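You operate a simulated robot arm through the tools that you are given. There is no shell and no other tool. Be economical: measure what you need, move in short steps, check, and stop when the job is done.

The job below is to be done with a simulated robot arm. You get a single attempt, and the scene is never put back.

## Task
Finish winding the blue band and slip the keeper ring over the roll.
Fine: stand the spool on its coloured mark, then set the drag lever back to Light. Set down upright: blue spool.

Only the result counts: the job must be done as asked and must still hold three seconds after the hand-in. Knocking over, shifting, dropping, spilling or breaking anything else fails it.

## Robot
A 7-joint arm with a two-finger parallel gripper, hanging from a carriage that runs on a rail from [-2277, 6] to [3, 0] (x, y) and turns from -6.021 to 5.969 rad about z. Base frame: it is fixed where the carriage stands at the start and does not move with it; the origin is on the floor, on the carriage's upright axis, x ahead of it, y to its left, z up; the surface under the hand at the start is at about z = 808. Lengths are in mm, angles in rad, forces in N, time in s.
With the tool pointing down near the work surface it reaches from about 240 to 680 mm from the robot's upright axis, wherever it stands. Its first joint turns from -2.897 to 2.897 rad. Places, roughly: blue spool (11x11x14 cm) [700, 0, 900]; drag lever [400, -100, 900]; green spool (11x11x14 cm) [600, -200, 800]; spot before the blue band [500, -200, 800]. Payload 3.91 kg.
The TCP is the grasp point between the finger pads, 30 mm short of the fingertips. In the tool frame z runs along the fingers and y along their closing line. The gripper opens to 110 mm. The fingers are 20 mm wide and 10 mm thick; the gripper's body (48 by 112 mm) begins 55 mm behind the TCP.
Orientation is that of the tool frame in the base frame, as a unit quaternion [x, y, z, w]. With the fingers straight down and closing along the base's y, the tool's x points along the base's -x, its y along +y and its z along -z.

## Interface
- The arm moves only by the tool play_rows. Its argument "series" is text: rows parted by semicolons, each of 7 numbers parted by spaces: the opening, from 0 (shut) to 1 (fully open), then the shift along the tool's x, y, z in mm, then the turn, a rotation vector about the tool's x, y, z in rad. In form: grip x y z rx ry rz; .... A call has 1 to 12 rows; each row is the pose to reach, as a shift and turn from the pose commanded when the call began, along the tool's axes at that moment. A row lasts 0.2 s, in which the tool goes at most 50 mm and 0.15 rad; a call with a longer step from one row to the next is refused whole, and so is a gripper value outside its range. Where a pose cannot be reached the arm comes as near as it can. A force on the tool above 40 N (or 10 N above the force at the start of the call, whichever is more), or a blocked arm, ends the call early, and 0.2 s more pass. Each finger travels about 108 mm/s and halts on what it meets, pressing with about 29 N; the grip force reading is that of the motor and also rises with nothing between the fingers. The clock runs only during rows and for 0.2 s after the last one: add rows that repeat a pose to give the fingers time. The reply holds the time, the measured pose of the TCP, the force on the tool along the base axes, the opening and the grip force, in the units named above and with some noise, with the torque about the TCP (base axes, N m) and any sound that the robot's microphone picked up, and new pictures: "show" is both (left out), scene, wrist or none.
- Cameras (640 x 400 px; columns grow to the right, rows downward): "scene" is now at [265.1, -6.2, 1427.8]; the picture's right is [-0.10, -1.00, 0.00], its down [-0.85, 0.08, -0.52] and it looks along [0.51, -0.05, -0.86] (base axes); focal length 285 px, centre (320, 200). "wrist" rides on the gripper at [72, 17, -103] in the tool frame; the picture's right is [-0.23, 0.97, 0.00], its down [-0.76, -0.18, -0.62] and it looks along [-0.61, -0.14, 0.78] (tool axes); focal length 222 px, centre (320, 200). There is no depth. A picture from a camera that has moved, and an enlarged one, comes with that camera's place and axes in the base frame and with its lens.
- move_column(by): slides the trunk up (or, below 0, down) by that many mm; the arm and the scene camera ride with it, the base frame stays. It gives what a move gives, with no picture.
- drive_base(legs): drives the robot by 1 to 6 legs, each [ahead, left, turn to the left] in mm, mm and rad, along the robot's own axes; the way and the turn of a leg run together, so that a leg with both is an arc; at most 1500 mm and 3.142 rad a leg. The arm and the cameras ride along, it lands a little off, and it stops where it bumps. It keeps to its track: a leg is cut to what the track allows. It gives what a move gives, and a new picture of the scene camera.
- pan_tilt(pan, tilt): turns the head with the scene camera to pan (to the left, within 2.705 rad either way) and tilt (down, from -0.506 to 1.204), counted from straight ahead of the robot. It gives what a move gives, and a new picture of the scene camera.
- enlarge(camera, box): a new picture of the part [left, top, right, bottom] of that camera's present view, enlarged. The clock stands still meanwhile.
- sign_off(): hands the job in; it is judged then, once.

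Work in short steps. Places have to be worked out from the pictures, the camera data and where the tool is seen: move nearer, look again, correct. Check each grasp and each placing, and mend what went wrong. You have 120 turns and 260 pictures in all, those below and enlarged ones among them. Open the gripper and draw the arm clear of the work before you hand the job in, unless the task says otherwise; then end with one line.

The tools are called after "Request:" as a command line: name --argument value ..., lists and objects as JSON in quotes. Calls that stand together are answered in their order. play_rows: Moves the arm, as the interface text tells. Its arguments: {"type":"object","properties":{"series":{"type":"string"},"show":{"type":"string","enum":["both","scene","wrist","none"]}},"required":["series"]} The other tools are called the same way: move_column (by) slides the trunk up or down; drive_base (legs) drives the base; pan_tilt (pan, tilt) turns the head that bears the scene camera; enlarge (camera, box) takes an enlarged picture of a part of a camera's view; sign_off () hands the job in.

At the start:

```text
t: 0.0
position: [515.4, -171.1, 1117.0]
orientation: [0.0, 1.0, 0.0, 0.0]
wrist_force: [0.1, -0.4, 0.6]
moment: [0.0, 0.0, -0.01]
finger_gap: 110.0
gripper_force: 0.1
trunk travel left (down, up): [-125.0, 455.0]
robot x, y, heading: [0.1, 0.4, 0.005]
head pan, tilt: [-0.098, 1.028]
```

scene: 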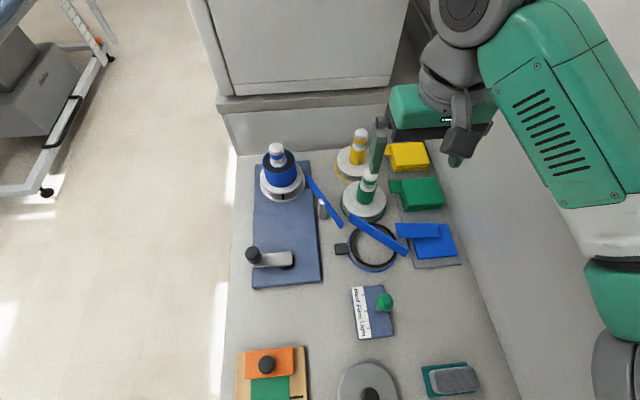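
wrist: 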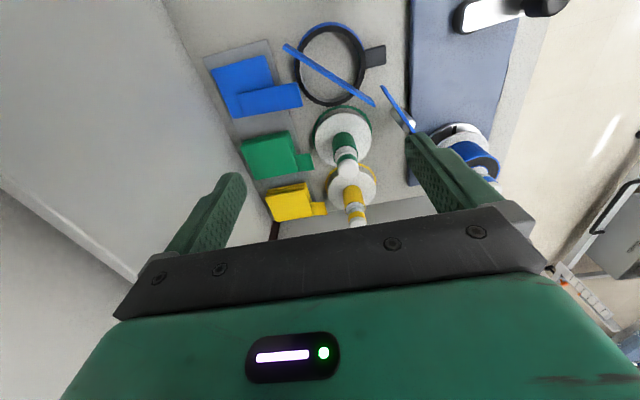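

I see a winding board with the blue spool and a crank handle, a blue band running toward a stack at the right, a black keeper ring, and a Hard/Firm/Light lever. I'll enlarge for details.

Request:
enlarge --camera "scene" --box '[230, 120, 350, 195]'

Request:
enlarge --camera "scene" --box '[300, 170, 470, 276]'

Request:
enlarge --camera "scene" --box '[230, 230, 480, 386]'

```text
5.33 times, centred on (290, 158) of scene
camera zoom: at [265.1, -6.2, 1427.8], right [-0.1, -1.0, 0.0], down [-0.85, 0.08, -0.52], along [0.51, -0.05, -0.86], focal length 1521 px, centre (480, 427)
```

zoom: 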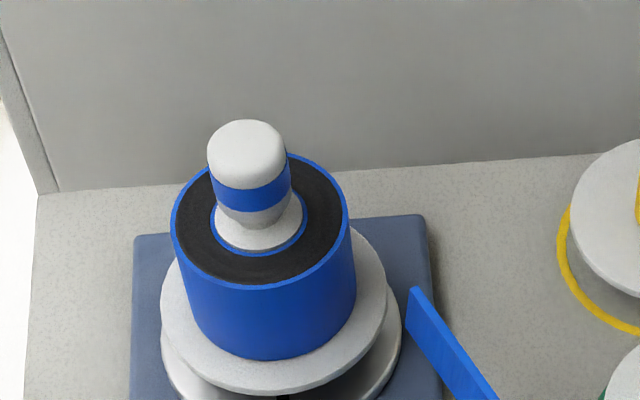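

```text
3.76 times, centred on (385, 223) of scene
camera zoom: at [265.1, -6.2, 1427.8], right [-0.1, -1.0, 0.0], down [-0.85, 0.08, -0.52], along [0.51, -0.05, -0.86], focal length 1074 px, centre (75, 113)
```

zoom: 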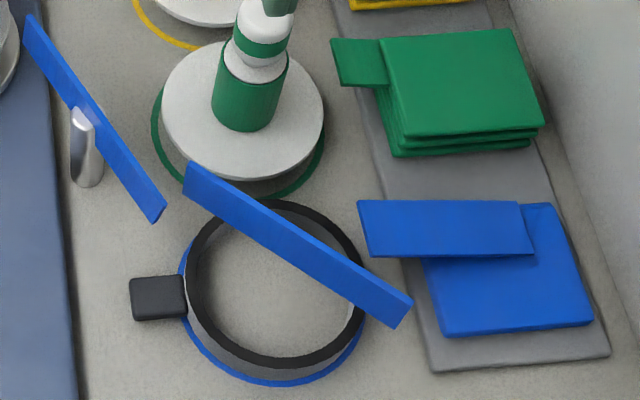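

```text
2.56 times, centred on (355, 308) of scene
camera zoom: at [265.1, -6.2, 1427.8], right [-0.1, -1.0, 0.0], down [-0.85, 0.08, -0.52], along [0.51, -0.05, -0.86], focal length 730 px, centre (230, -76)
```

zoom: 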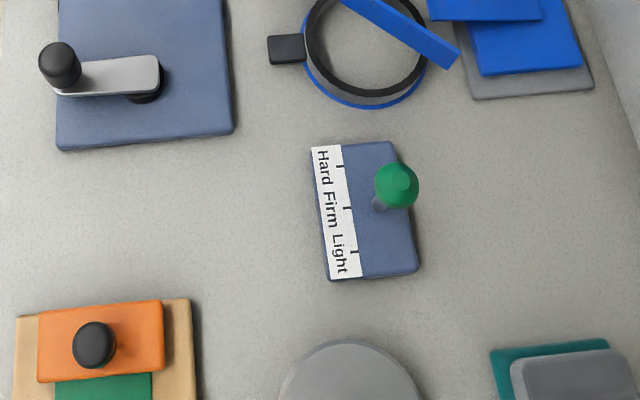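

The lever stem stands at Firm and the keeper ring sits on the blue mark under the band. I estimate the crank knob at about (472,106) and its pivot at about (465,43). I'll move above the crank at a safe height and look from the wrist.

Request:
play_rows --series "1 8 46 10 0 0 0; 1 16 92 30 0 0 0; 1 24 138 50 0 0 0; 1 32 184 70 0 0 0; 1 40 230 80 0 0 0; 1 43 277 87 0 0 0; 1 43 277 87 0 0 0"

```text
refused: row 2 steps farther than a row can; nothing moved
```

The second step was slightly too long, so I'm splitting it finer.

Request:
play_rows --series "1 6 40 12 0 0 0; 1 12 80 24 0 0 0; 1 18 120 37 0 0 0; 1 24 160 50 0 0 0; 1 31 200 63 0 0 0; 1 38 240 75 0 0 0; 1 43 277 87 0 0 0; 1 43 277 87 0 0 0"

```text
t: 1.8
position: [470.0, 109.5, 1028.5]
orientation: [0.0, 1.0, 0.0, 0.0]
wrist_force: [-1.1, 1.0, -0.4]
moment: [0.04, 0.0, -0.01]
finger_gap: 110.1
gripper_force: 0.1
trunk travel left (down, up): [-125.0, 455.0]
robot x, y, heading: [0.2, -0.7, -0.0]
head pan, tilt: [-0.098, 1.028]
camera scene: at [265.0, -6.0, 1427.8], right [-0.1, -1.0, 0.0], down [-0.85, 0.08, -0.52], along [0.51, -0.05, -0.86], focal length 285 px, centre (320, 200)
camera wrist: at [399.0, 126.1, 1133.6], right [0.23, 0.97, 0.0], down [0.76, -0.18, 0.62], along [0.61, -0.14, -0.78], focal length 222 px, centre (320, 200)
```

scene: 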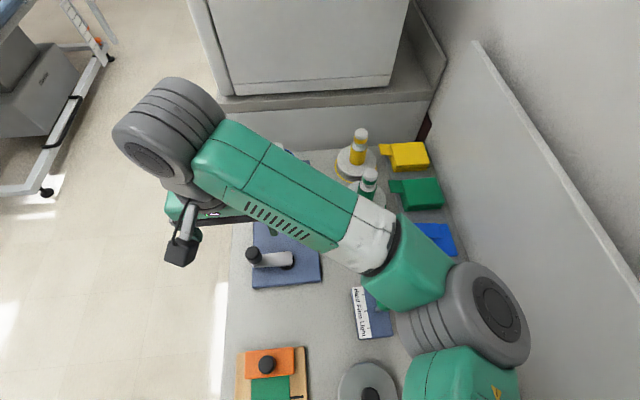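
wrist: 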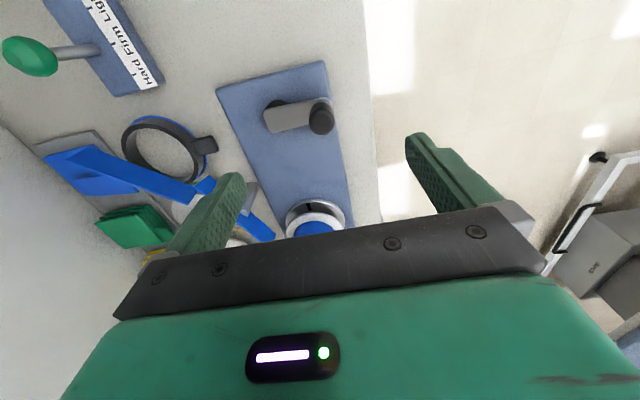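

Knob top triangulates to about (483,108,880). I'll enlarge the wrist view to pin down the pivot and heights.

Request:
enlarge --camera "wrist" --box '[210, 50, 370, 150]'

Request:
enlarge --camera "scene" --box '[235, 220, 331, 280]'

```text
4.00 times, centred on (290, 100) of wrist
camera zoom: at [399.0, 126.1, 1133.6], right [0.23, 0.97, 0.0], down [0.76, -0.18, 0.62], along [0.61, -0.14, -0.78], focal length 888 px, centre (440, 600)
```

zoom: 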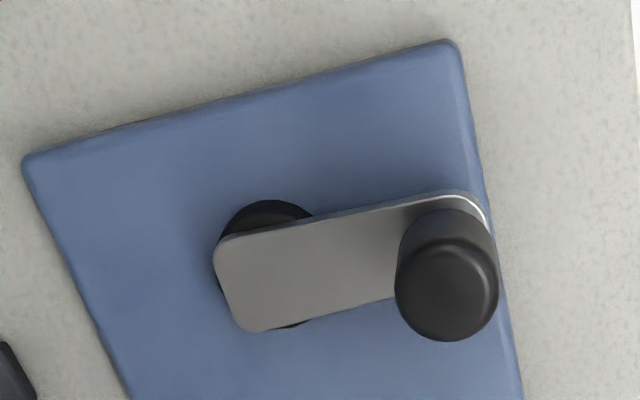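

```text
6.67 times, centred on (283, 250) of scene
camera zoom: at [265.0, -6.0, 1427.8], right [-0.1, -1.0, 0.0], down [-0.85, 0.08, -0.52], along [0.51, -0.05, -0.86], focal length 1902 px, centre (567, -133)
```

zoom: 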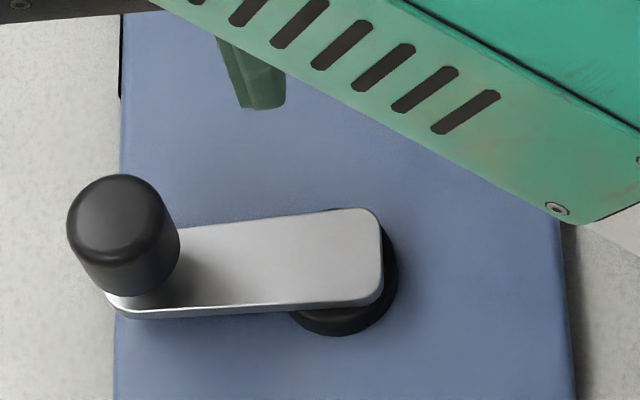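

Knob at about (482,109), from z≈853 to 888 and 28 mm across; pivot at about (479,49), radius about 60. I'll descend over the knob half open, with the tips staying above the crank arm.

Request:
play_rows --series "0.6 -6 0 40 0 0 0; 0.6 -12 0 80 0 0 0; 0.6 -12 0 115 0 0 0; 0.6 -12 0 133 0 0 0; 0.6 -12 0 133 0 0 0"

```text
t: 3.0
position: [483.9, 105.6, 896.9]
orientation: [0.001, 1.0, -0.001, 0.0]
wrist_force: [0.0, 0.2, 0.6]
moment: [-0.01, 0.02, -0.01]
finger_gap: 65.8
gripper_force: 0.0
trunk travel left (down, up): [-125.0, 455.0]
robot x, y, heading: [-0.1, -1.5, -0.005]
head pan, tilt: [-0.098, 1.028]
camera scene: at [265.1, -6.2, 1427.8], right [-0.1, -1.0, 0.0], down [-0.85, 0.08, -0.52], along [0.51, -0.05, -0.86], focal length 285 px, centre (320, 200)
camera wrist: at [412.1, 122.9, 1002.2], right [0.23, 0.97, 0.0], down [0.76, -0.18, 0.62], along [0.61, -0.14, -0.78], focal length 222 px, centre (320, 200)
```

scene: 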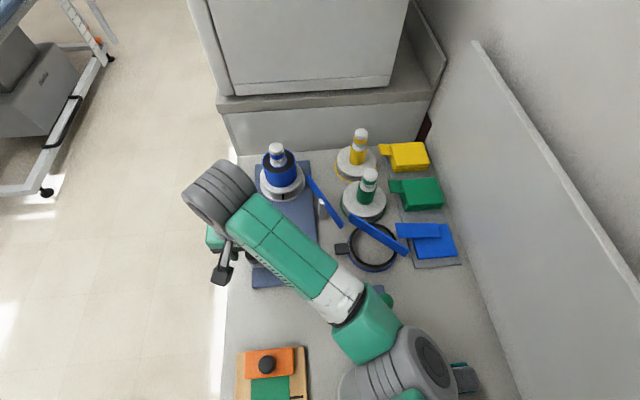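
wrist: 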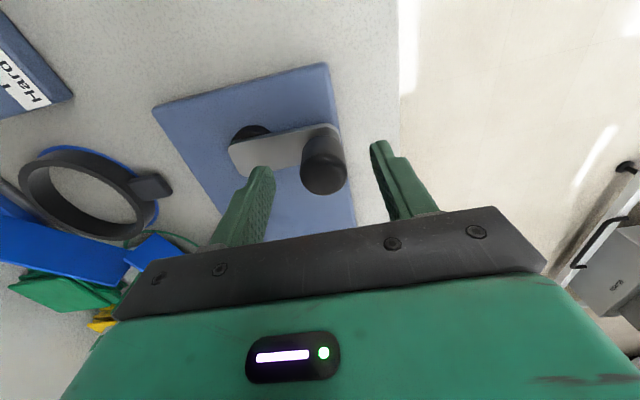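

The knob refines to about (486,108), right between the fingers. I'll lower slightly and close.

Request:
play_rows --series "0.6 -2 2 6 0 0 0; 0.15 -2 2 6 0 0 0; 0.1 -2 2 6 0 0 0; 0.1 -2 2 6 0 0 0" --show "wrist"

```text
t: 4.0
position: [486.1, 107.8, 890.6]
orientation: [0.0, 1.0, 0.0, 0.0]
wrist_force: [0.1, 0.8, -1.9]
moment: [0.55, -0.03, 0.05]
finger_gap: 29.6
gripper_force: 44.5
trunk travel left (down, up): [-125.0, 455.0]
robot x, y, heading: [-0.1, 3.7, -0.001]
head pan, tilt: [-0.098, 1.028]
camera wrist: at [413.6, 125.2, 995.7], right [0.23, 0.97, 0.0], down [0.76, -0.18, 0.62], along [0.61, -0.14, -0.78], focal length 222 px, centre (320, 200)
```

wrist: 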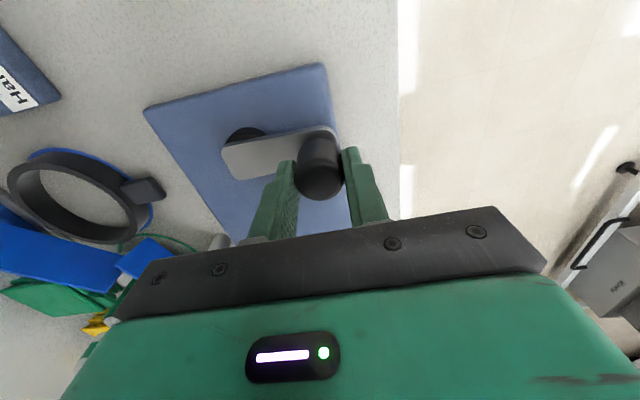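

The knob is held. As a test I'll turn the crank 30° counter-clockwise from above, the direction that should draw the band on, and watch the force.

Request:
play_rows --series "0.1 15.5 -2 0 0 0 0; 0.1 30 -8 0 0 0 0; 0.1 30 -8 0 0 0 0"

```text
t: 4.8
position: [458.5, 104.9, 891.4]
orientation: [-0.002, 1.0, 0.002, 0.001]
wrist_force: [2.8, 19.8, 1.1]
moment: [-0.49, -0.7, 0.6]
finger_gap: 29.7
gripper_force: 45.2
trunk travel left (down, up): [-125.0, 455.0]
robot x, y, heading: [0.2, 0.7, 0.0]
head pan, tilt: [-0.098, 1.028]
camera scene: at [265.5, -3.7, 1428.0], right [-0.1, -1.0, 0.0], down [-0.85, 0.08, -0.52], along [0.51, -0.05, -0.86], focal length 285 px, centre (320, 200)
camera wrist: at [385.9, 120.1, 995.6], right [0.22, 0.97, 0.0], down [0.76, -0.18, 0.62], along [0.61, -0.14, -0.78], focal length 222 px, centre (320, 200)
```

scene: 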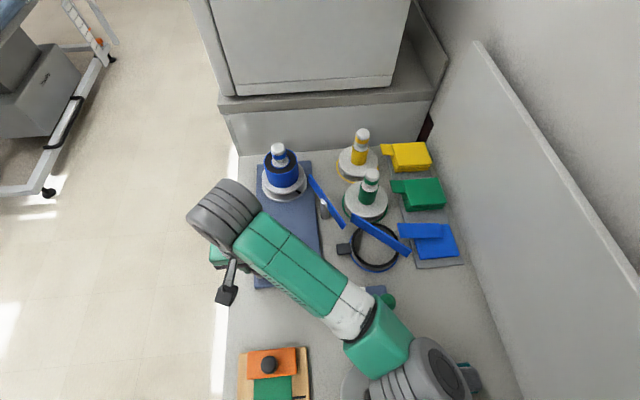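
wrist: 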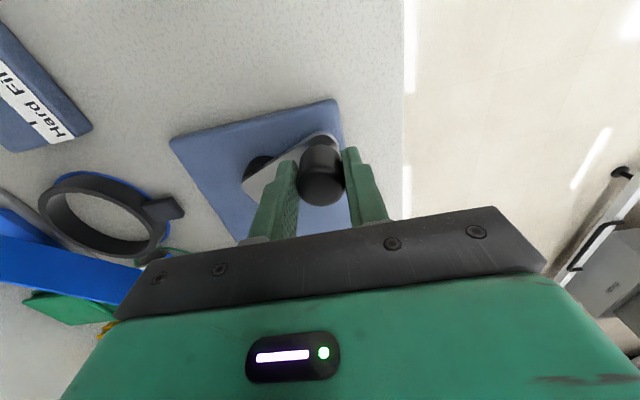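

The lateral force suggests a slightly larger radius: pivot ≈(479,43), R≈65. I'll continue to 90° of the arc with that model.

Request:
play_rows --series "0.1 18.8 -7 0 0 0 0; 0.1 35.9 -29.3 0 0 0 0; 0.1 42 -56.8 0 0 0 0; 0.1 42 -56.8 0 0 0 0"

```text
t: 6.0
position: [411.6, 42.1, 889.4]
orientation: [0.0, 1.0, 0.0, -0.001]
wrist_force: [-15.1, 0.8, 16.3]
moment: [0.06, 0.48, 0.21]
finger_gap: 28.2
gripper_force: 44.9
trunk travel left (down, up): [-125.0, 455.0]
robot x, y, heading: [-1.1, 0.6, -0.002]
head pan, tilt: [-0.098, 1.028]
stopped in row 4: the force on the tool passed its limit at 42 N (the readings are from after the stop); the commanded pose is now the measured one
camera scene: at [263.2, -6.1, 1427.2], right [-0.1, -1.0, 0.0], down [-0.85, 0.08, -0.52], along [0.51, -0.05, -0.86], focal length 285 px, centre (320, 200)
camera wrist: at [339.0, 58.1, 995.0], right [0.22, 0.97, 0.0], down [0.76, -0.18, 0.62], along [0.6, -0.14, -0.78], focal length 222 px, centre (320, 200)
```

scene: 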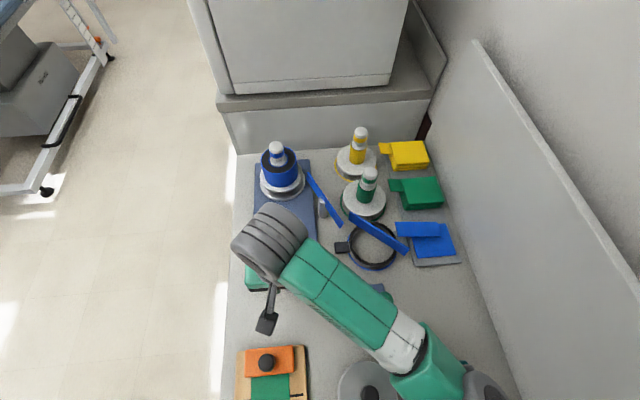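
wrist: 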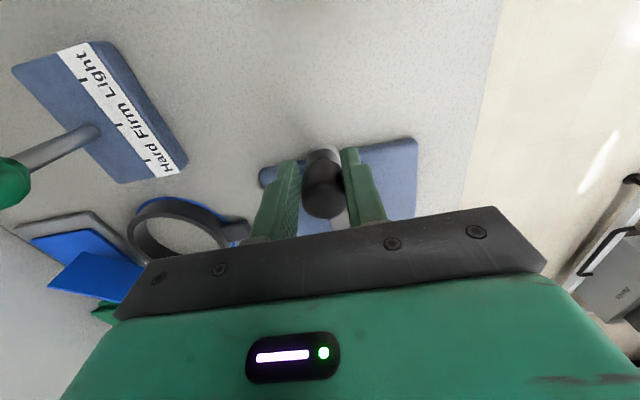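

The fit of the three points gives pivot ≈(479,41), R≈68, so I was cutting inside the arc and the tips may be brushing the arm. I'll raise 3 mm and continue on the corrected circle.

Request:
play_rows --series "0.1 0 0 -3 0 0 0; 0.1 -5.8 -29.8 -3 0 0 0; 0.1 -23.7 -53.2 -3 0 0 0; 0.1 -23.7 -53.2 -3 0 0 0"

```text
t: 7.0
position: [439.5, -11.5, 890.8]
orientation: [0.001, 1.0, -0.001, 0.0]
wrist_force: [-0.8, -0.2, -0.2]
moment: [0.01, 0.0, 0.01]
finger_gap: 11.0
gripper_force: 0.0
trunk travel left (down, up): [-125.0, 455.0]
robot x, y, heading: [1.9, -0.3, 0.005]
head pan, tilt: [-0.098, 1.028]
camera scene: at [265.0, -6.3, 1427.8], right [-0.1, -1.0, 0.0], down [-0.85, 0.08, -0.52], along [0.51, -0.05, -0.86], focal length 285 px, centre (320, 200)
camera wrist: at [366.6, 5.3, 995.9], right [0.23, 0.97, 0.0], down [0.76, -0.18, 0.62], along [0.61, -0.14, -0.78], focal length 222 px, centre (320, 200)
```

scene: 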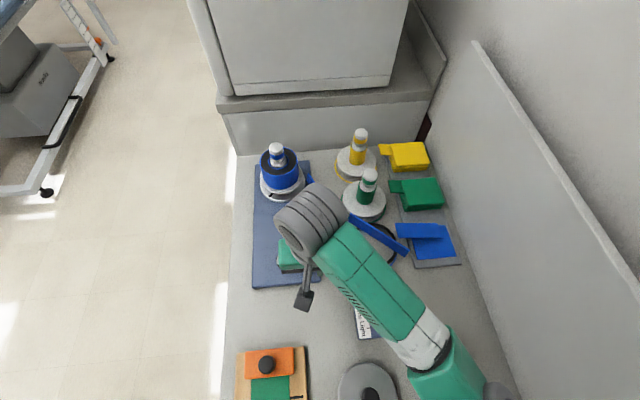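
wrist: 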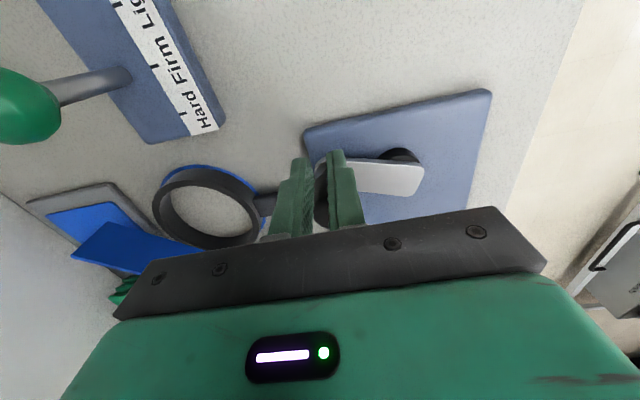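

The knob slipped out, but the crank was carried round to roughly the -y side. I'll check the knob's position and the band.

Request:
enlarge --camera "wrist" --box '[270, 80, 510, 230]'

Request:
enlarge --camera "scene" --box '[235, 130, 475, 280]'

```text
2.67 times, centred on (390, 155) of wrist
camera zoom: at [366.6, 5.3, 995.9], right [0.23, 0.97, 0.0], down [0.76, -0.18, 0.62], along [0.61, -0.14, -0.78], focal length 592 px, centre (133, 320)
```

zoom: 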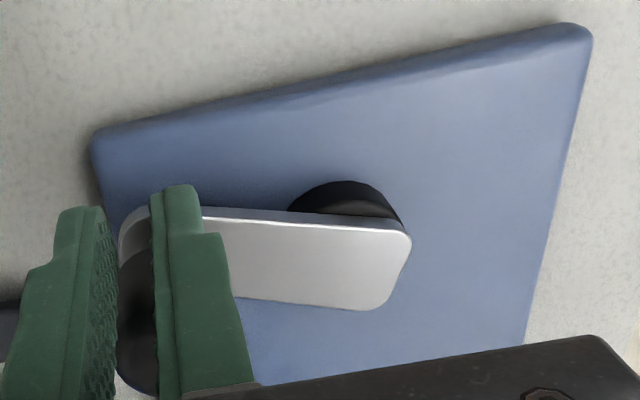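

```text
2.67 times, centred on (355, 205) of scene
camera zoom: at [265.0, -6.3, 1427.8], right [-0.1, -1.0, 0.0], down [-0.85, 0.08, -0.52], along [0.51, -0.05, -0.86], focal length 761 px, centre (227, 187)
```

zoom: 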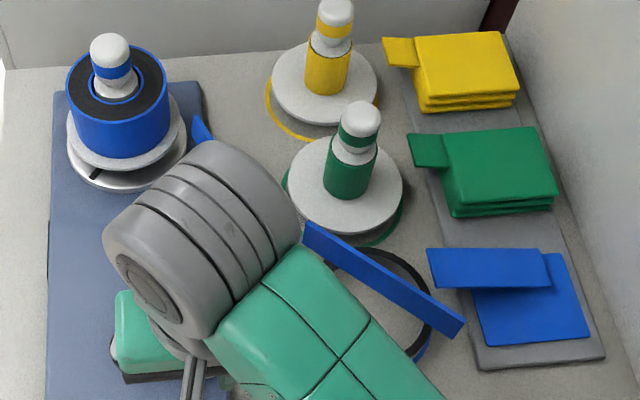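

Re-reading, the vision pivot (480,49) with R=60 fits the early points; I'd drifted outside and squeezed the knob out. I'll raise, open, and look again to regrasp.

Request:
play_rows --series "0.1 5 0 -30 0 0 0; 0.3 5 0 -60 0 0 0; 0.6 0 0 -80 0 0 0; 0.6 0 0 -80 0 0 0"

Request:
enlarge --camera "wrist" --box '[270, 60, 510, 210]'

```text
t: 8.0
position: [437.6, -12.8, 971.4]
orientation: [0.0, 1.0, -0.001, 0.0]
wrist_force: [0.8, 0.5, -0.7]
moment: [0.0, 0.0, -0.03]
finger_gap: 66.2
gripper_force: 0.0
trunk travel left (down, up): [-125.0, 455.0]
robot x, y, heading: [-1.3, -2.0, 0.003]
head pan, tilt: [-0.098, 1.028]
camera scene: at [264.8, -6.3, 1427.8], right [-0.1, -1.0, 0.0], down [-0.85, 0.08, -0.52], along [0.51, -0.05, -0.86], focal length 285 px, centre (320, 200)
camera wrist: at [365.9, 4.1, 1076.2], right [0.23, 0.97, 0.0], down [0.76, -0.18, 0.62], along [0.61, -0.14, -0.78], focal length 222 px, centre (320, 200)
```

scene: 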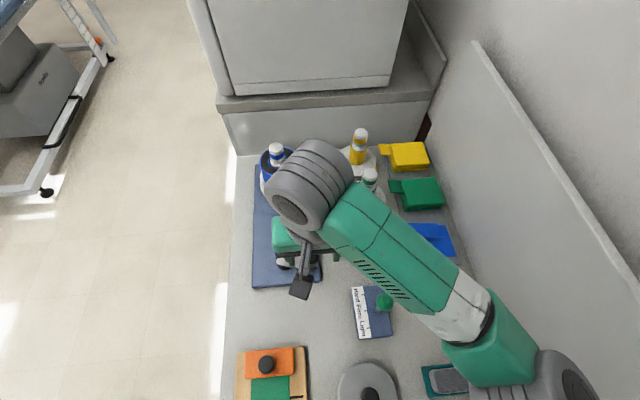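
wrist: 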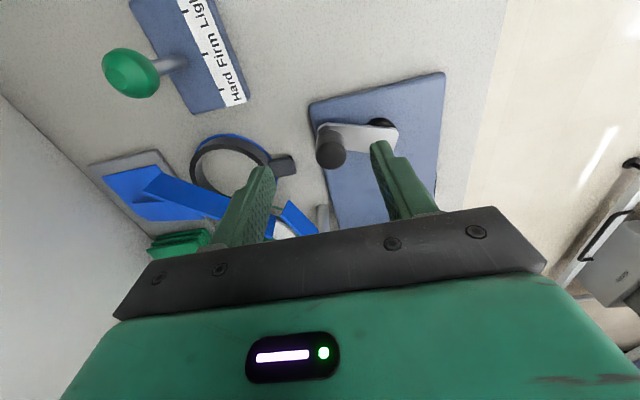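

```text
2.67 times, centred on (390, 135) of wrist
camera zoom: at [365.9, 4.1, 1076.2], right [0.23, 0.97, 0.0], down [0.76, -0.18, 0.62], along [0.61, -0.14, -0.78], focal length 592 px, centre (133, 373)
```

zoom: 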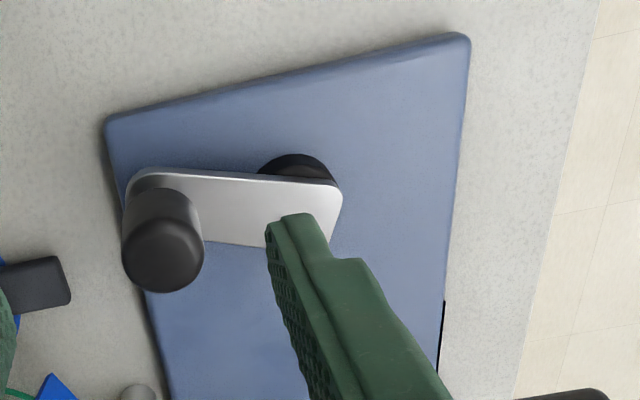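

Knob now at (464,-7), pivot (479,49), R≈60. I'll regrasp centred on the knob.

Request:
play_rows --series "0.6 -26.4 5.4 40 0 0 0; 0.6 -26.4 5.4 79 0 0 0; 0.6 -26.4 5.4 81 0 0 0; 0.15 -26.4 5.4 81 0 0 0; 0.1 -26.4 5.4 81 0 0 0; 0.1 -26.4 5.4 81 0 0 0" --show "wrist"

Request:
enlarge --camera "scene" --box '[235, 130, 475, 280]'

```text
t: 9.4
position: [465.6, -8.4, 890.1]
orientation: [0.0, 1.0, -0.001, 0.0]
wrist_force: [1.8, -1.0, -6.6]
moment: [0.01, -0.38, -0.17]
finger_gap: 29.2
gripper_force: 45.4
trunk travel left (down, up): [-125.0, 455.0]
robot x, y, heading: [3.3, -0.7, -0.001]
head pan, tilt: [-0.098, 1.028]
camera wrist: at [392.1, 8.9, 994.4], right [0.23, 0.97, 0.0], down [0.76, -0.18, 0.62], along [0.61, -0.14, -0.78], focal length 222 px, centre (320, 200)
```

wrist: 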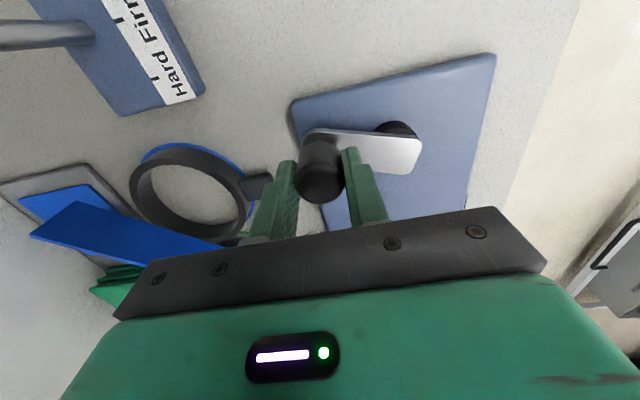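

```text
2.67 times, centred on (355, 205) of scene
camera zoom: at [264.8, -6.5, 1427.7], right [-0.1, -1.0, 0.0], down [-0.85, 0.08, -0.52], along [0.51, -0.05, -0.86], focal length 761 px, centre (227, 187)
```

zoom: 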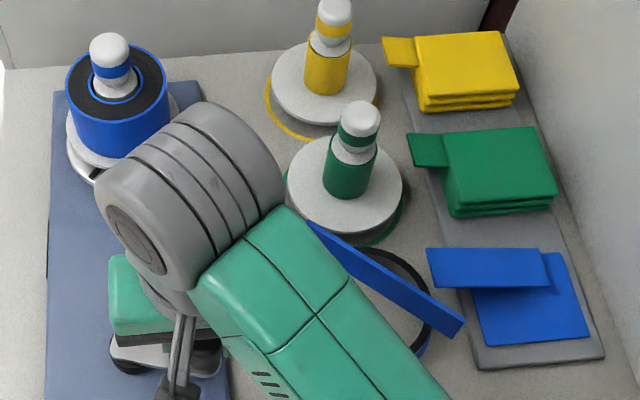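

Well gripped. I'll continue the circle on the refined model, ψ 166→290°.

Request:
play_rows --series "0.1 -25.3 -1.7 0 0 0 0; 0.1 -49.1 8.2 0 0 0 0; 0.1 -66.5 27.1 0 0 0 0; 0.1 -74.3 51.7 0 0 0 0; 0.1 -70.9 77.3 0 0 0 0; 0.1 -70.9 77.3 0 0 0 0"

Request:
enlarge --camera "scene" --box '[235, 130, 475, 280]'

```text
t: 10.1
position: [521.4, -3.4, 892.1]
orientation: [0.009, 1.0, -0.004, 0.0]
wrist_force: [12.3, -17.0, -13.3]
moment: [0.95, 0.26, -0.03]
finger_gap: 30.1
gripper_force: 45.3
trunk travel left (down, up): [-125.0, 455.0]
robot x, y, heading: [-2.1, 0.2, -0.006]
head pan, tilt: [-0.098, 1.028]
stopped in row 3: the force on the tool passed its limit at 48 N (the readings are from after the stop); the commanded pose is now the measured one
camera scene: at [265.9, -9.4, 1427.9], right [-0.1, -0.99, 0.0], down [-0.85, 0.08, -0.52], along [0.51, -0.05, -0.86], focal length 285 px, centre (320, 200)
camera wrist: at [449.4, 15.3, 996.3], right [0.24, 0.97, -0.01], down [0.76, -0.19, 0.63], along [0.61, -0.16, -0.78], focal length 222 px, centre (320, 200)
```

scene: 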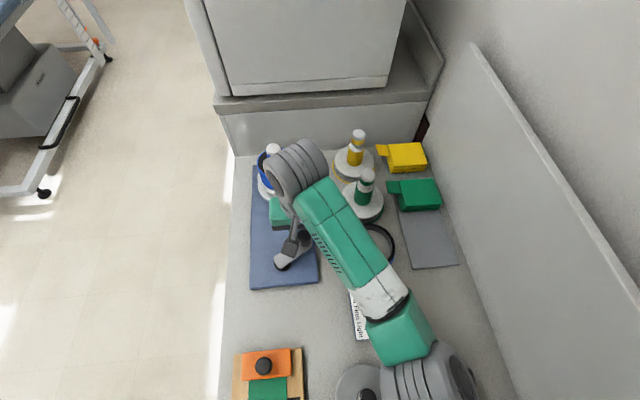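
wrist: 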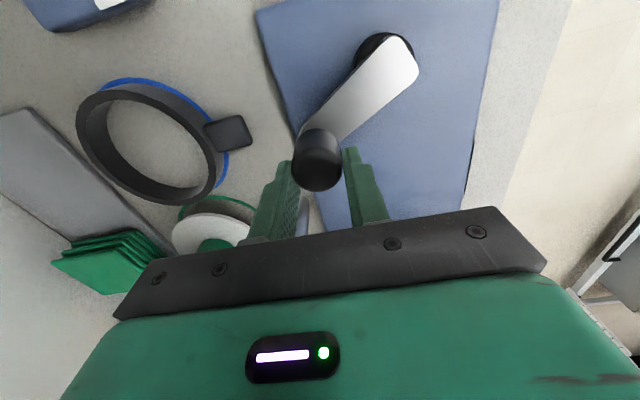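

```text
2.67 times, centred on (355, 205) of scene
camera zoom: at [265.9, -9.4, 1427.9], right [-0.1, -0.99, 0.0], down [-0.85, 0.08, -0.52], along [0.51, -0.05, -0.86], focal length 761 px, centre (227, 187)
```

zoom: 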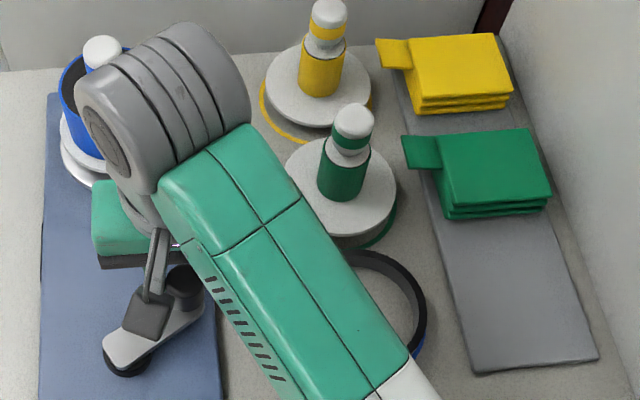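

The band has left the stack and guide, and the crank came to a hard stop: the winding looks finished. I'll release the knob, rise, and inspect the spool.

Request:
play_rows --series "0.5 0 0 0 0 0 0; 0.6 0 0 -5 0 0 0; 0.6 0 0 -50 0 0 0; 0.6 0 0 -100 0 0 0; 0.8 20 -45 -110 0 0 0; 0.8 40 -90 -115 0 0 0; 0.8 55 -130 -115 0 0 0; 0.8 60 -170 -115 0 0 0; 0.8 60 -170 -115 0 0 0"

Request:
enlarge --camera "scene" --box '[235, 130, 475, 280]'

```text
refused: row 5 steps farther than a row can; nothing moved
```

```text
2.67 times, centred on (355, 205) of scene
camera zoom: at [265.9, -9.4, 1427.9], right [-0.1, -0.99, 0.0], down [-0.85, 0.08, -0.52], along [0.51, -0.05, -0.86], focal length 761 px, centre (227, 187)
```

zoom: 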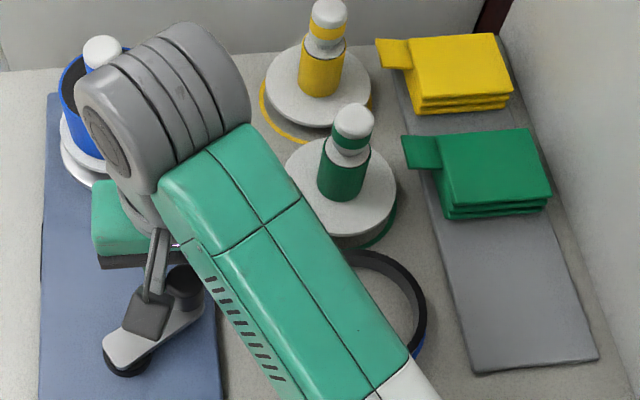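

A row was slightly too long; I'm repeating it with shorter steps.

Request:
play_rows --series "0.5 0 0 0 0 0 0; 0.6 0 0 -5 0 0 0; 0.6 0 0 -50 0 0 0; 0.6 0 0 -100 0 0 0; 0.8 15 -40 -110 0 0 0; 0.8 30 -80 -115 0 0 0; 0.8 45 -120 -115 0 0 0; 0.8 60 -160 -115 0 0 0; 0.8 60 -160 -115 0 0 0"

Request:
enlarge --camera "scene" --box '[235, 130, 475, 280]'

Request:
enlarge --camera "scene" --box '[230, 120, 350, 195]'

```text
t: 12.1
position: [458.5, -155.0, 1007.8]
orientation: [0.005, 1.0, -0.002, 0.001]
wrist_force: [0.8, -0.3, -0.3]
moment: [0.01, -0.03, 0.02]
finger_gap: 87.8
gripper_force: 0.1
trunk travel left (down, up): [-125.0, 455.0]
robot x, y, heading: [1.0, -5.7, -0.002]
head pan, tilt: [-0.098, 1.028]
camera scene: at [264.9, -6.9, 1427.8], right [-0.1, -0.99, 0.0], down [-0.85, 0.09, -0.52], along [0.51, -0.05, -0.86], focal length 285 px, centre (320, 200)
camera wrist: at [386.7, -136.8, 1112.5], right [0.24, 0.97, 0.0], down [0.76, -0.18, 0.62], along [0.61, -0.15, -0.78], focal length 222 px, centre (320, 200)
```

scene: 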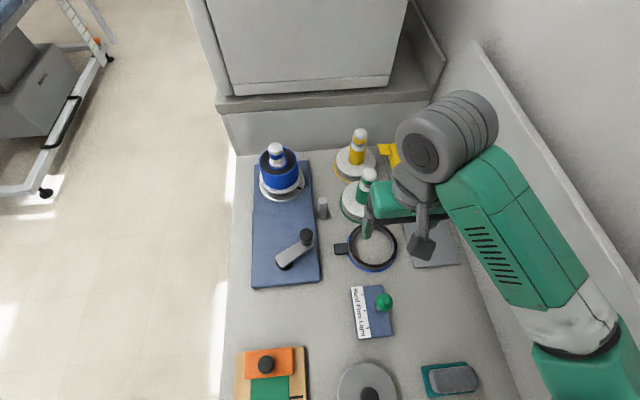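
wrist: 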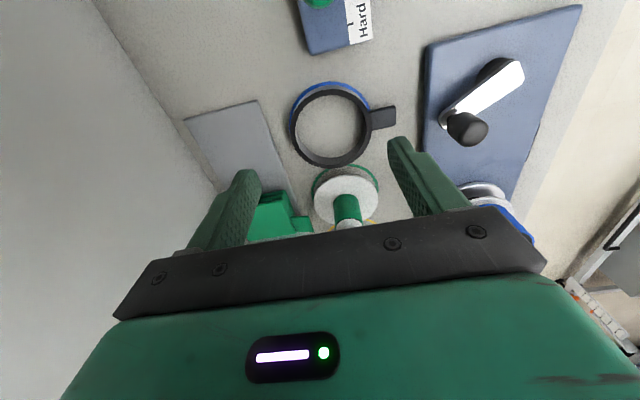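

```text
2.67 times, centred on (355, 205) of scene
camera zoom: at [264.9, -6.9, 1427.8], right [-0.1, -0.99, 0.0], down [-0.85, 0.09, -0.52], along [0.51, -0.05, -0.86], focal length 761 px, centre (227, 187)
```

zoom: 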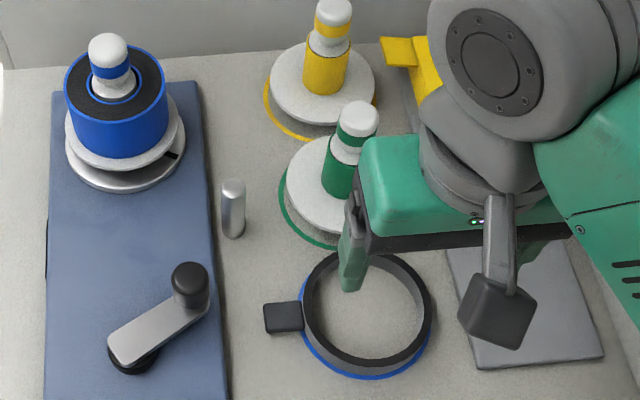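

```text
5.33 times, centred on (290, 158) of scene
camera zoom: at [264.9, -6.9, 1427.8], right [-0.1, -0.99, 0.0], down [-0.85, 0.09, -0.52], along [0.51, -0.05, -0.86], focal length 1521 px, centre (480, 427)
```

zoom: 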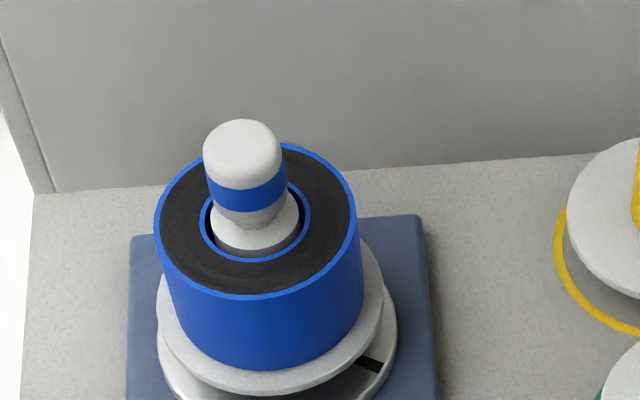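

Winding is complete: the roll is full, with no tail left. Now the keeper ring: I'll enlarge to measure the ring and its tab.

Request:
enlarge --camera "wrist" --box '[270, 70, 430, 170]'

Request:
enlarge --camera "scene" --box '[320, 205, 432, 275]'

```text
4.00 times, centred on (350, 120) of wrist
camera zoom: at [386.7, -136.8, 1112.5], right [0.24, 0.97, 0.0], down [0.76, -0.18, 0.62], along [0.61, -0.15, -0.78], focal length 888 px, centre (200, 520)
```

zoom: 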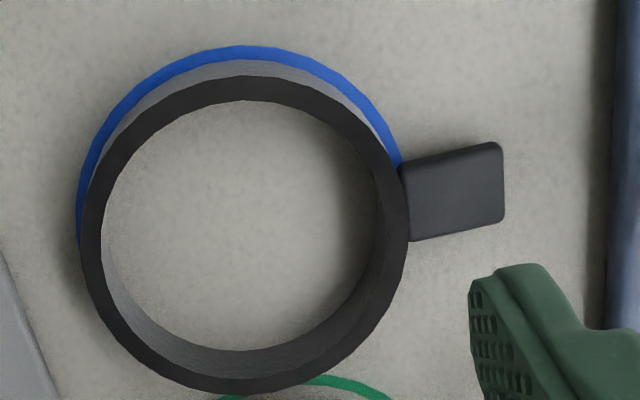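

```text
5.71 times, centred on (376, 240) of scene
camera zoom: at [264.9, -6.9, 1427.8], right [-0.1, -0.99, 0.0], down [-0.85, 0.09, -0.52], along [0.51, -0.05, -0.86], focal length 1630 px, centre (0, -29)
```

zoom: 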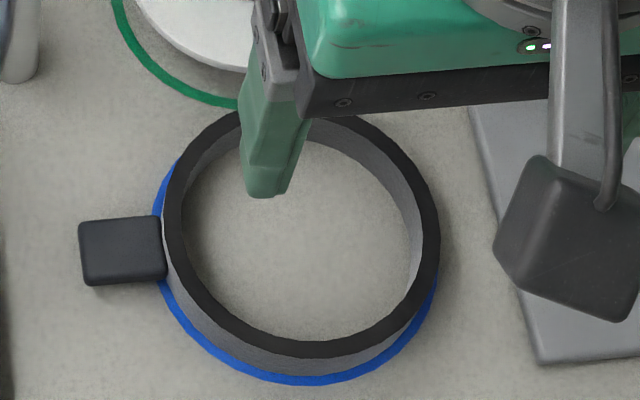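

Ring: centre ≈(493,-148), outer ~107 and inner ~92 mm; its tab is at ≈(496,-80). I'll move above the tab and turn the hand 90° clockwise so the fingers close across the tab (along x).

Request:
play_rows --series "0.5 -4 7 0 0 0 0.145; 0.5 -8 14 5 0 0 0.29; 0.5 -12 21 10 0 0 0.435; 0.5 -16 28 15 0 0 0.58; 0.5 -20 35 20 0 0 0.725; 0.5 -24 42 25 0 0 0.87; 0.5 -28 49 30 0 0 1.015; 0.5 -31 56 35 0 0 1.16; 0.5 -34 63 40 0 0 1.305; 0.5 -37 70 45 0 0 1.45; 0.5 -37 75 50 0 0 1.571; 0.5 -37 75 50 0 0 1.571"

```text
t: 14.7
position: [495.3, -80.9, 956.7]
orientation: [0.711, 0.703, -0.001, 0.002]
wrist_force: [-0.9, 0.0, 0.3]
moment: [-0.01, 0.0, -0.04]
finger_gap: 55.0
gripper_force: 0.0
trunk travel left (down, up): [-125.0, 455.0]
robot x, y, heading: [-2.5, -0.3, 0.002]
head pan, tilt: [-0.098, 1.028]
camera scene: at [264.9, -6.8, 1427.8], right [-0.1, -0.99, 0.0], down [-0.85, 0.09, -0.52], along [0.51, -0.05, -0.86], focal length 285 px, centre (320, 200)
camera wrist: at [513.7, -8.9, 1061.3], right [0.97, -0.24, 0.0], down [-0.19, -0.76, 0.63], along [-0.15, -0.61, -0.78], focal length 222 px, centre (320, 200)
```

scene: 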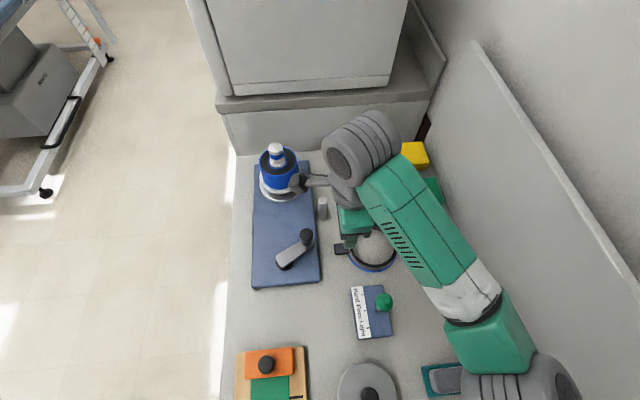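
wrist: 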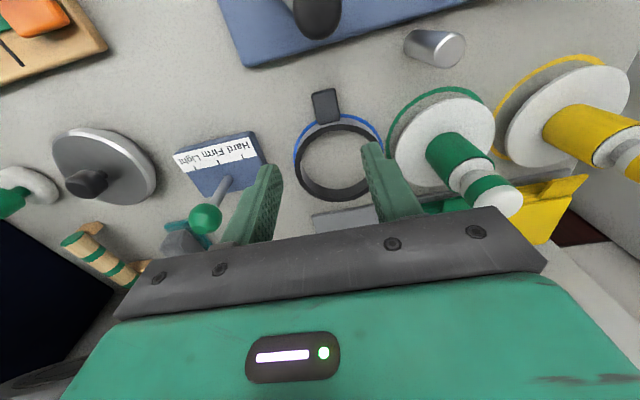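

The view is aligned; the tab lies ahead of the fingers. I'll descend to z≈885 and refine.

Request:
play_rows --series "0.5 0 0 35 0 0 0; 0.5 0 0 70 0 0 0; 0.5 0 0 70 0 0 0" --show "wrist"

Request:
enlarge --camera "wrist" --box '[220, 60, 440, 198]'

Request:
enlarge --camera "scene" --box '[310, 200, 422, 270]'

```text
t: 15.5
position: [495.8, -84.0, 889.4]
orientation: [0.711, 0.703, -0.002, 0.002]
wrist_force: [-0.4, -0.6, 0.4]
moment: [-0.03, -0.02, -0.01]
finger_gap: 55.0
gripper_force: 0.0
trunk travel left (down, up): [-125.0, 455.0]
robot x, y, heading: [-2.9, -1.2, -0.001]
head pan, tilt: [-0.098, 1.028]
camera wrist: at [514.0, -11.1, 993.9], right [0.97, -0.24, 0.0], down [-0.19, -0.76, 0.63], along [-0.15, -0.61, -0.78], focal length 222 px, centre (320, 200)
```

wrist: 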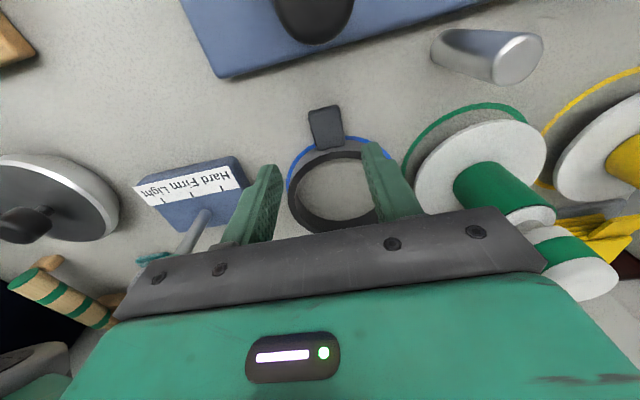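

```text
2.90 times, centred on (330, 129) of wrist
camera zoom: at [514.0, -11.1, 993.9], right [0.97, -0.24, 0.0], down [-0.19, -0.76, 0.63], along [-0.15, -0.61, -0.78], focal length 644 px, centre (291, 406)
```

zoom: 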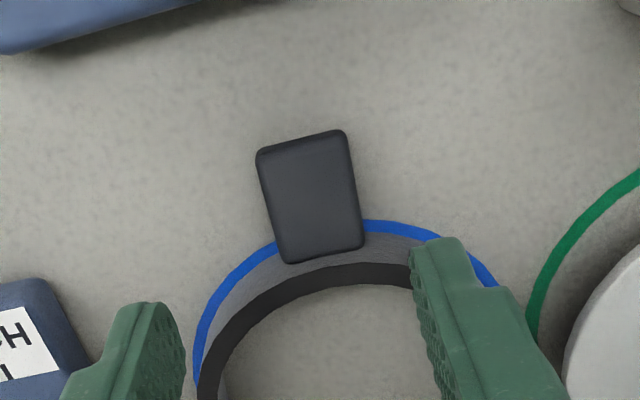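

```text
5.71 times, centred on (366, 235) of scene
camera zoom: at [264.9, -6.8, 1427.8], right [-0.1, -0.99, 0.0], down [-0.85, 0.09, -0.52], along [0.51, -0.05, -0.86], focal length 1630 px, centre (57, 0)
```

zoom: 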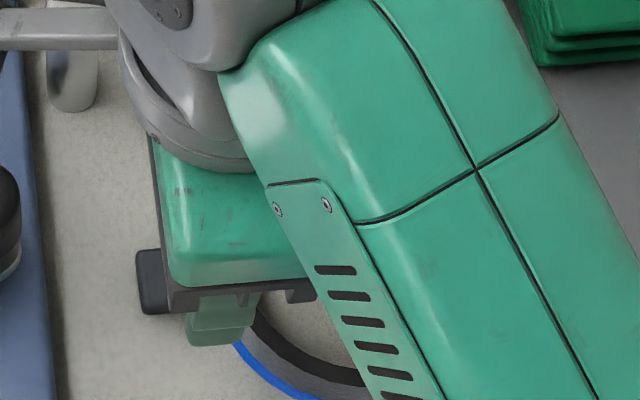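

The tab centre is about 7 mm further in +x and +y from the tool axis. I'll shift, lower until the tips are just above the table, and close.

Request:
play_rows --series "0.45 7.5 7 10 0 0 0; 0.45 7.5 7 30 0 0 0; 0.45 7.5 7 44 0 0 0; 0.45 7.5 7 46 0 0 0; 0.1 7.5 7 46 0 0 0; 0.1 7.5 7 46 0 0 0; 0.1 7.5 7 46 0 0 0" --show "wrist"

Request:
enlarge --camera "wrist" --box '[220, 90, 440, 228]'

```text
t: 17.1
position: [502.3, -75.5, 842.1]
orientation: [0.711, 0.704, -0.001, 0.002]
wrist_force: [-0.2, 1.2, -0.1]
moment: [0.03, 0.01, 0.0]
finger_gap: 24.8
gripper_force: 29.3
trunk travel left (down, up): [-125.0, 455.0]
robot x, y, heading: [1.0, -1.5, 0.001]
head pan, tilt: [-0.098, 1.028]
camera wrist: at [521.9, -3.2, 946.0], right [0.97, -0.24, 0.0], down [-0.19, -0.76, 0.63], along [-0.15, -0.61, -0.78], focal length 222 px, centre (320, 200)
```

wrist: 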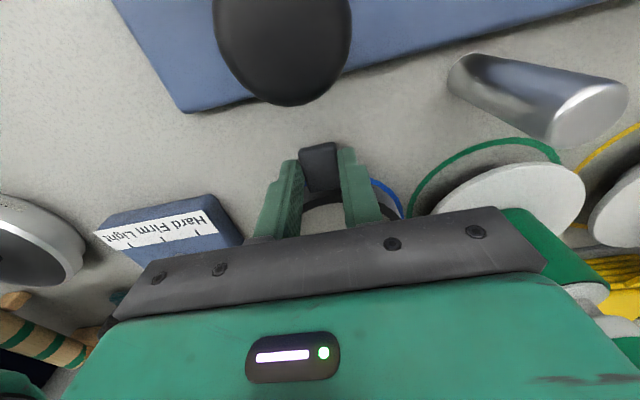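

```text
2.90 times, centred on (330, 159) of wrist
camera zoom: at [521.9, -3.2, 946.0], right [0.97, -0.24, 0.0], down [-0.19, -0.76, 0.63], along [-0.15, -0.61, -0.78], focal length 644 px, centre (291, 319)
```

zoom: 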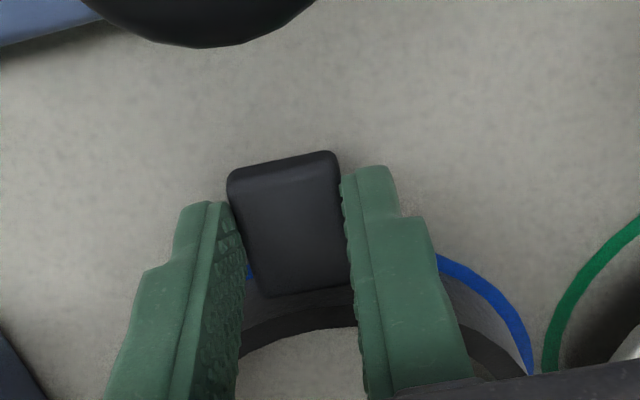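

The tab is held (24.8 mm). I'll lift the ring about 195 mm, straight up first.

Request:
play_rows --series "0.1 0 0 -10 0 0 0; 0.1 0 0 -40 0 0 0; 0.1 0 0 -80 0 0 0; 0.1 0 0 -120 0 0 0; 0.1 0 0 -160 0 0 0; 0.1 0 0 -197 0 0 0; 0.1 0 0 -197 0 0 0"

```text
t: 18.7
position: [504.7, -75.0, 1039.4]
orientation: [0.711, 0.704, -0.001, 0.003]
wrist_force: [-0.3, 0.3, 1.5]
moment: [0.02, 0.02, -0.01]
finger_gap: 11.2
gripper_force: 0.0
trunk travel left (down, up): [-125.0, 455.0]
robot x, y, heading: [-1.2, 0.8, -0.002]
head pan, tilt: [-0.098, 1.028]
camera scene: at [264.9, -6.8, 1427.8], right [-0.1, -0.99, 0.0], down [-0.85, 0.09, -0.52], along [0.51, -0.05, -0.86], focal length 285 px, centre (320, 200)
camera wrist: at [522.5, -1.4, 1143.3], right [0.97, -0.24, 0.0], down [-0.19, -0.76, 0.63], along [-0.15, -0.61, -0.78], focal length 222 px, centre (320, 200)
```

scene: 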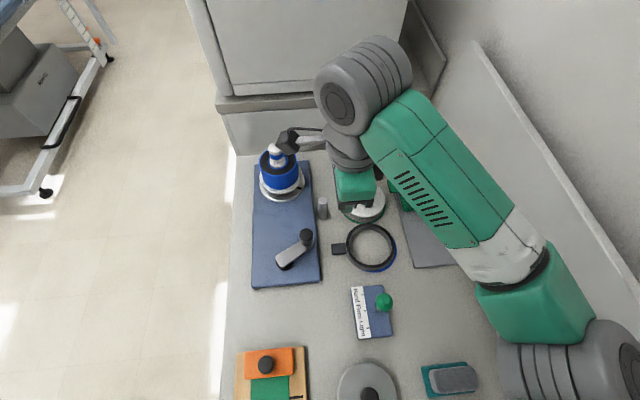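
wrist: 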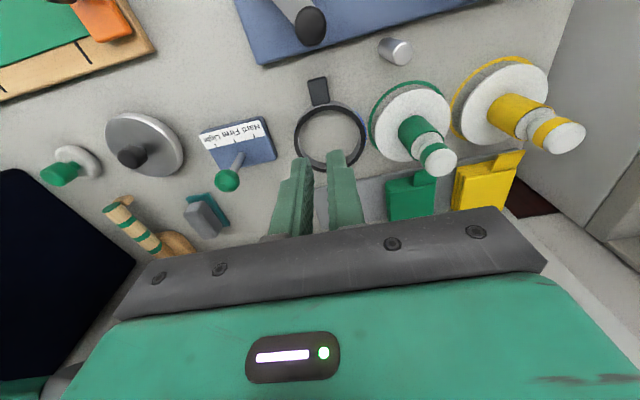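

The ring slipped out: the tips only caught the top edge of the tab, so the table must be lower than I assumed. I'll go back down and look again before gripping deeper.

Request:
play_rows --series "0.45 0 0 40 0 0 0; 0.45 0 0 80 0 0 0; 0.45 0 0 120 0 0 0; 0.45 0 0 150 0 0 0; 0.45 0 0 150 0 0 0" --show "none"

Request:
enlarge --camera "wrist" --box '[220, 60, 440, 198]'

```text
t: 19.9
position: [499.8, -72.0, 884.8]
orientation: [0.711, 0.703, -0.002, 0.002]
wrist_force: [-0.8, 1.4, -0.5]
moment: [0.01, 0.0, 0.04]
finger_gap: 49.3
gripper_force: 0.0
trunk travel left (down, up): [-125.0, 455.0]
robot x, y, heading: [-0.2, 0.2, 0.0]
head pan, tilt: [-0.098, 1.028]
```

```text
2.90 times, centred on (330, 129) of wrist
camera zoom: at [518.3, -1.0, 989.4], right [0.97, -0.24, 0.0], down [-0.19, -0.76, 0.63], along [-0.15, -0.61, -0.78], focal length 644 px, centre (291, 406)
```

zoom: 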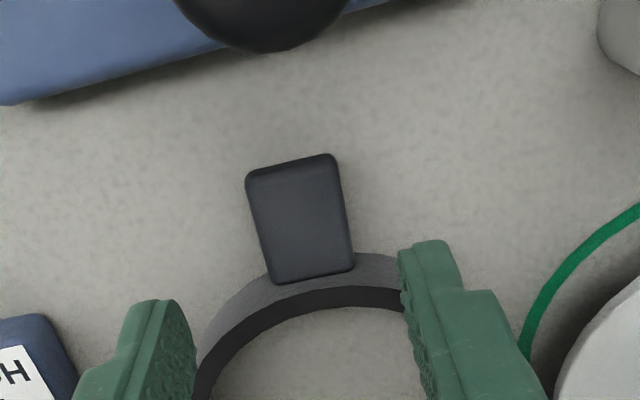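

The tab is right under the tool, about 3 mm toward +x. I'll lower in small steps until the table is felt.

Request:
play_rows --series "0.45 0 3.5 25 0 0 0; 0.45 0 3.5 45 0 0 0; 0.45 0 3.5 49 0 0 0; 0.45 0 3.5 52 0 0 0; 0.45 0 3.5 52 0 0 0" --show "none"

```text
t: 21.1
position: [503.8, -76.0, 835.1]
orientation: [0.711, 0.703, -0.002, 0.002]
wrist_force: [-0.4, 0.0, -0.9]
moment: [0.01, 0.0, 0.01]
finger_gap: 49.5
gripper_force: 0.2
trunk travel left (down, up): [-125.0, 455.0]
robot x, y, heading: [-2.3, -3.2, -0.003]
head pan, tilt: [-0.098, 1.028]
```

No contact at TCP 835 (tips about 805), so the table is lower than assumed; I'll keep easing down.

Request:
play_rows --series "0.45 0 0 2 0 0 0; 0.45 0 0 4 0 0 0; 0.45 0 0 6 0 0 0; 0.45 0 0 6 0 0 0" --show "wrist"

```text
t: 22.1
position: [505.5, -75.3, 830.7]
orientation: [0.712, 0.702, -0.001, 0.002]
wrist_force: [-0.9, -0.1, 7.8]
moment: [0.08, 0.28, -0.02]
finger_gap: 50.1
gripper_force: 0.8
trunk travel left (down, up): [-125.0, 455.0]
robot x, y, heading: [0.0, -1.8, -0.005]
head pan, tilt: [-0.098, 1.028]
camera wrist: at [523.6, -3.0, 934.4], right [0.97, -0.24, 0.0], down [-0.19, -0.76, 0.63], along [-0.15, -0.61, -0.78], focal length 222 px, centre (320, 200)
```

wrist: 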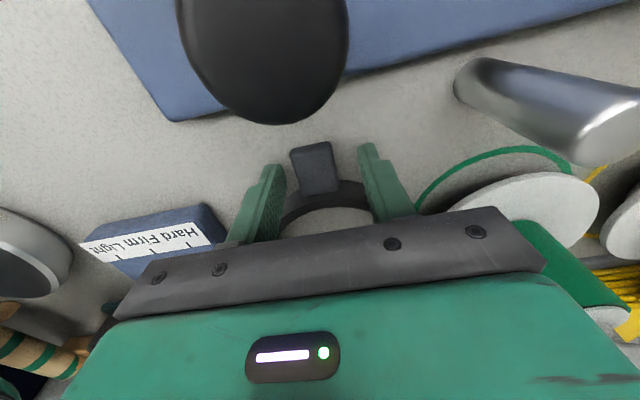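

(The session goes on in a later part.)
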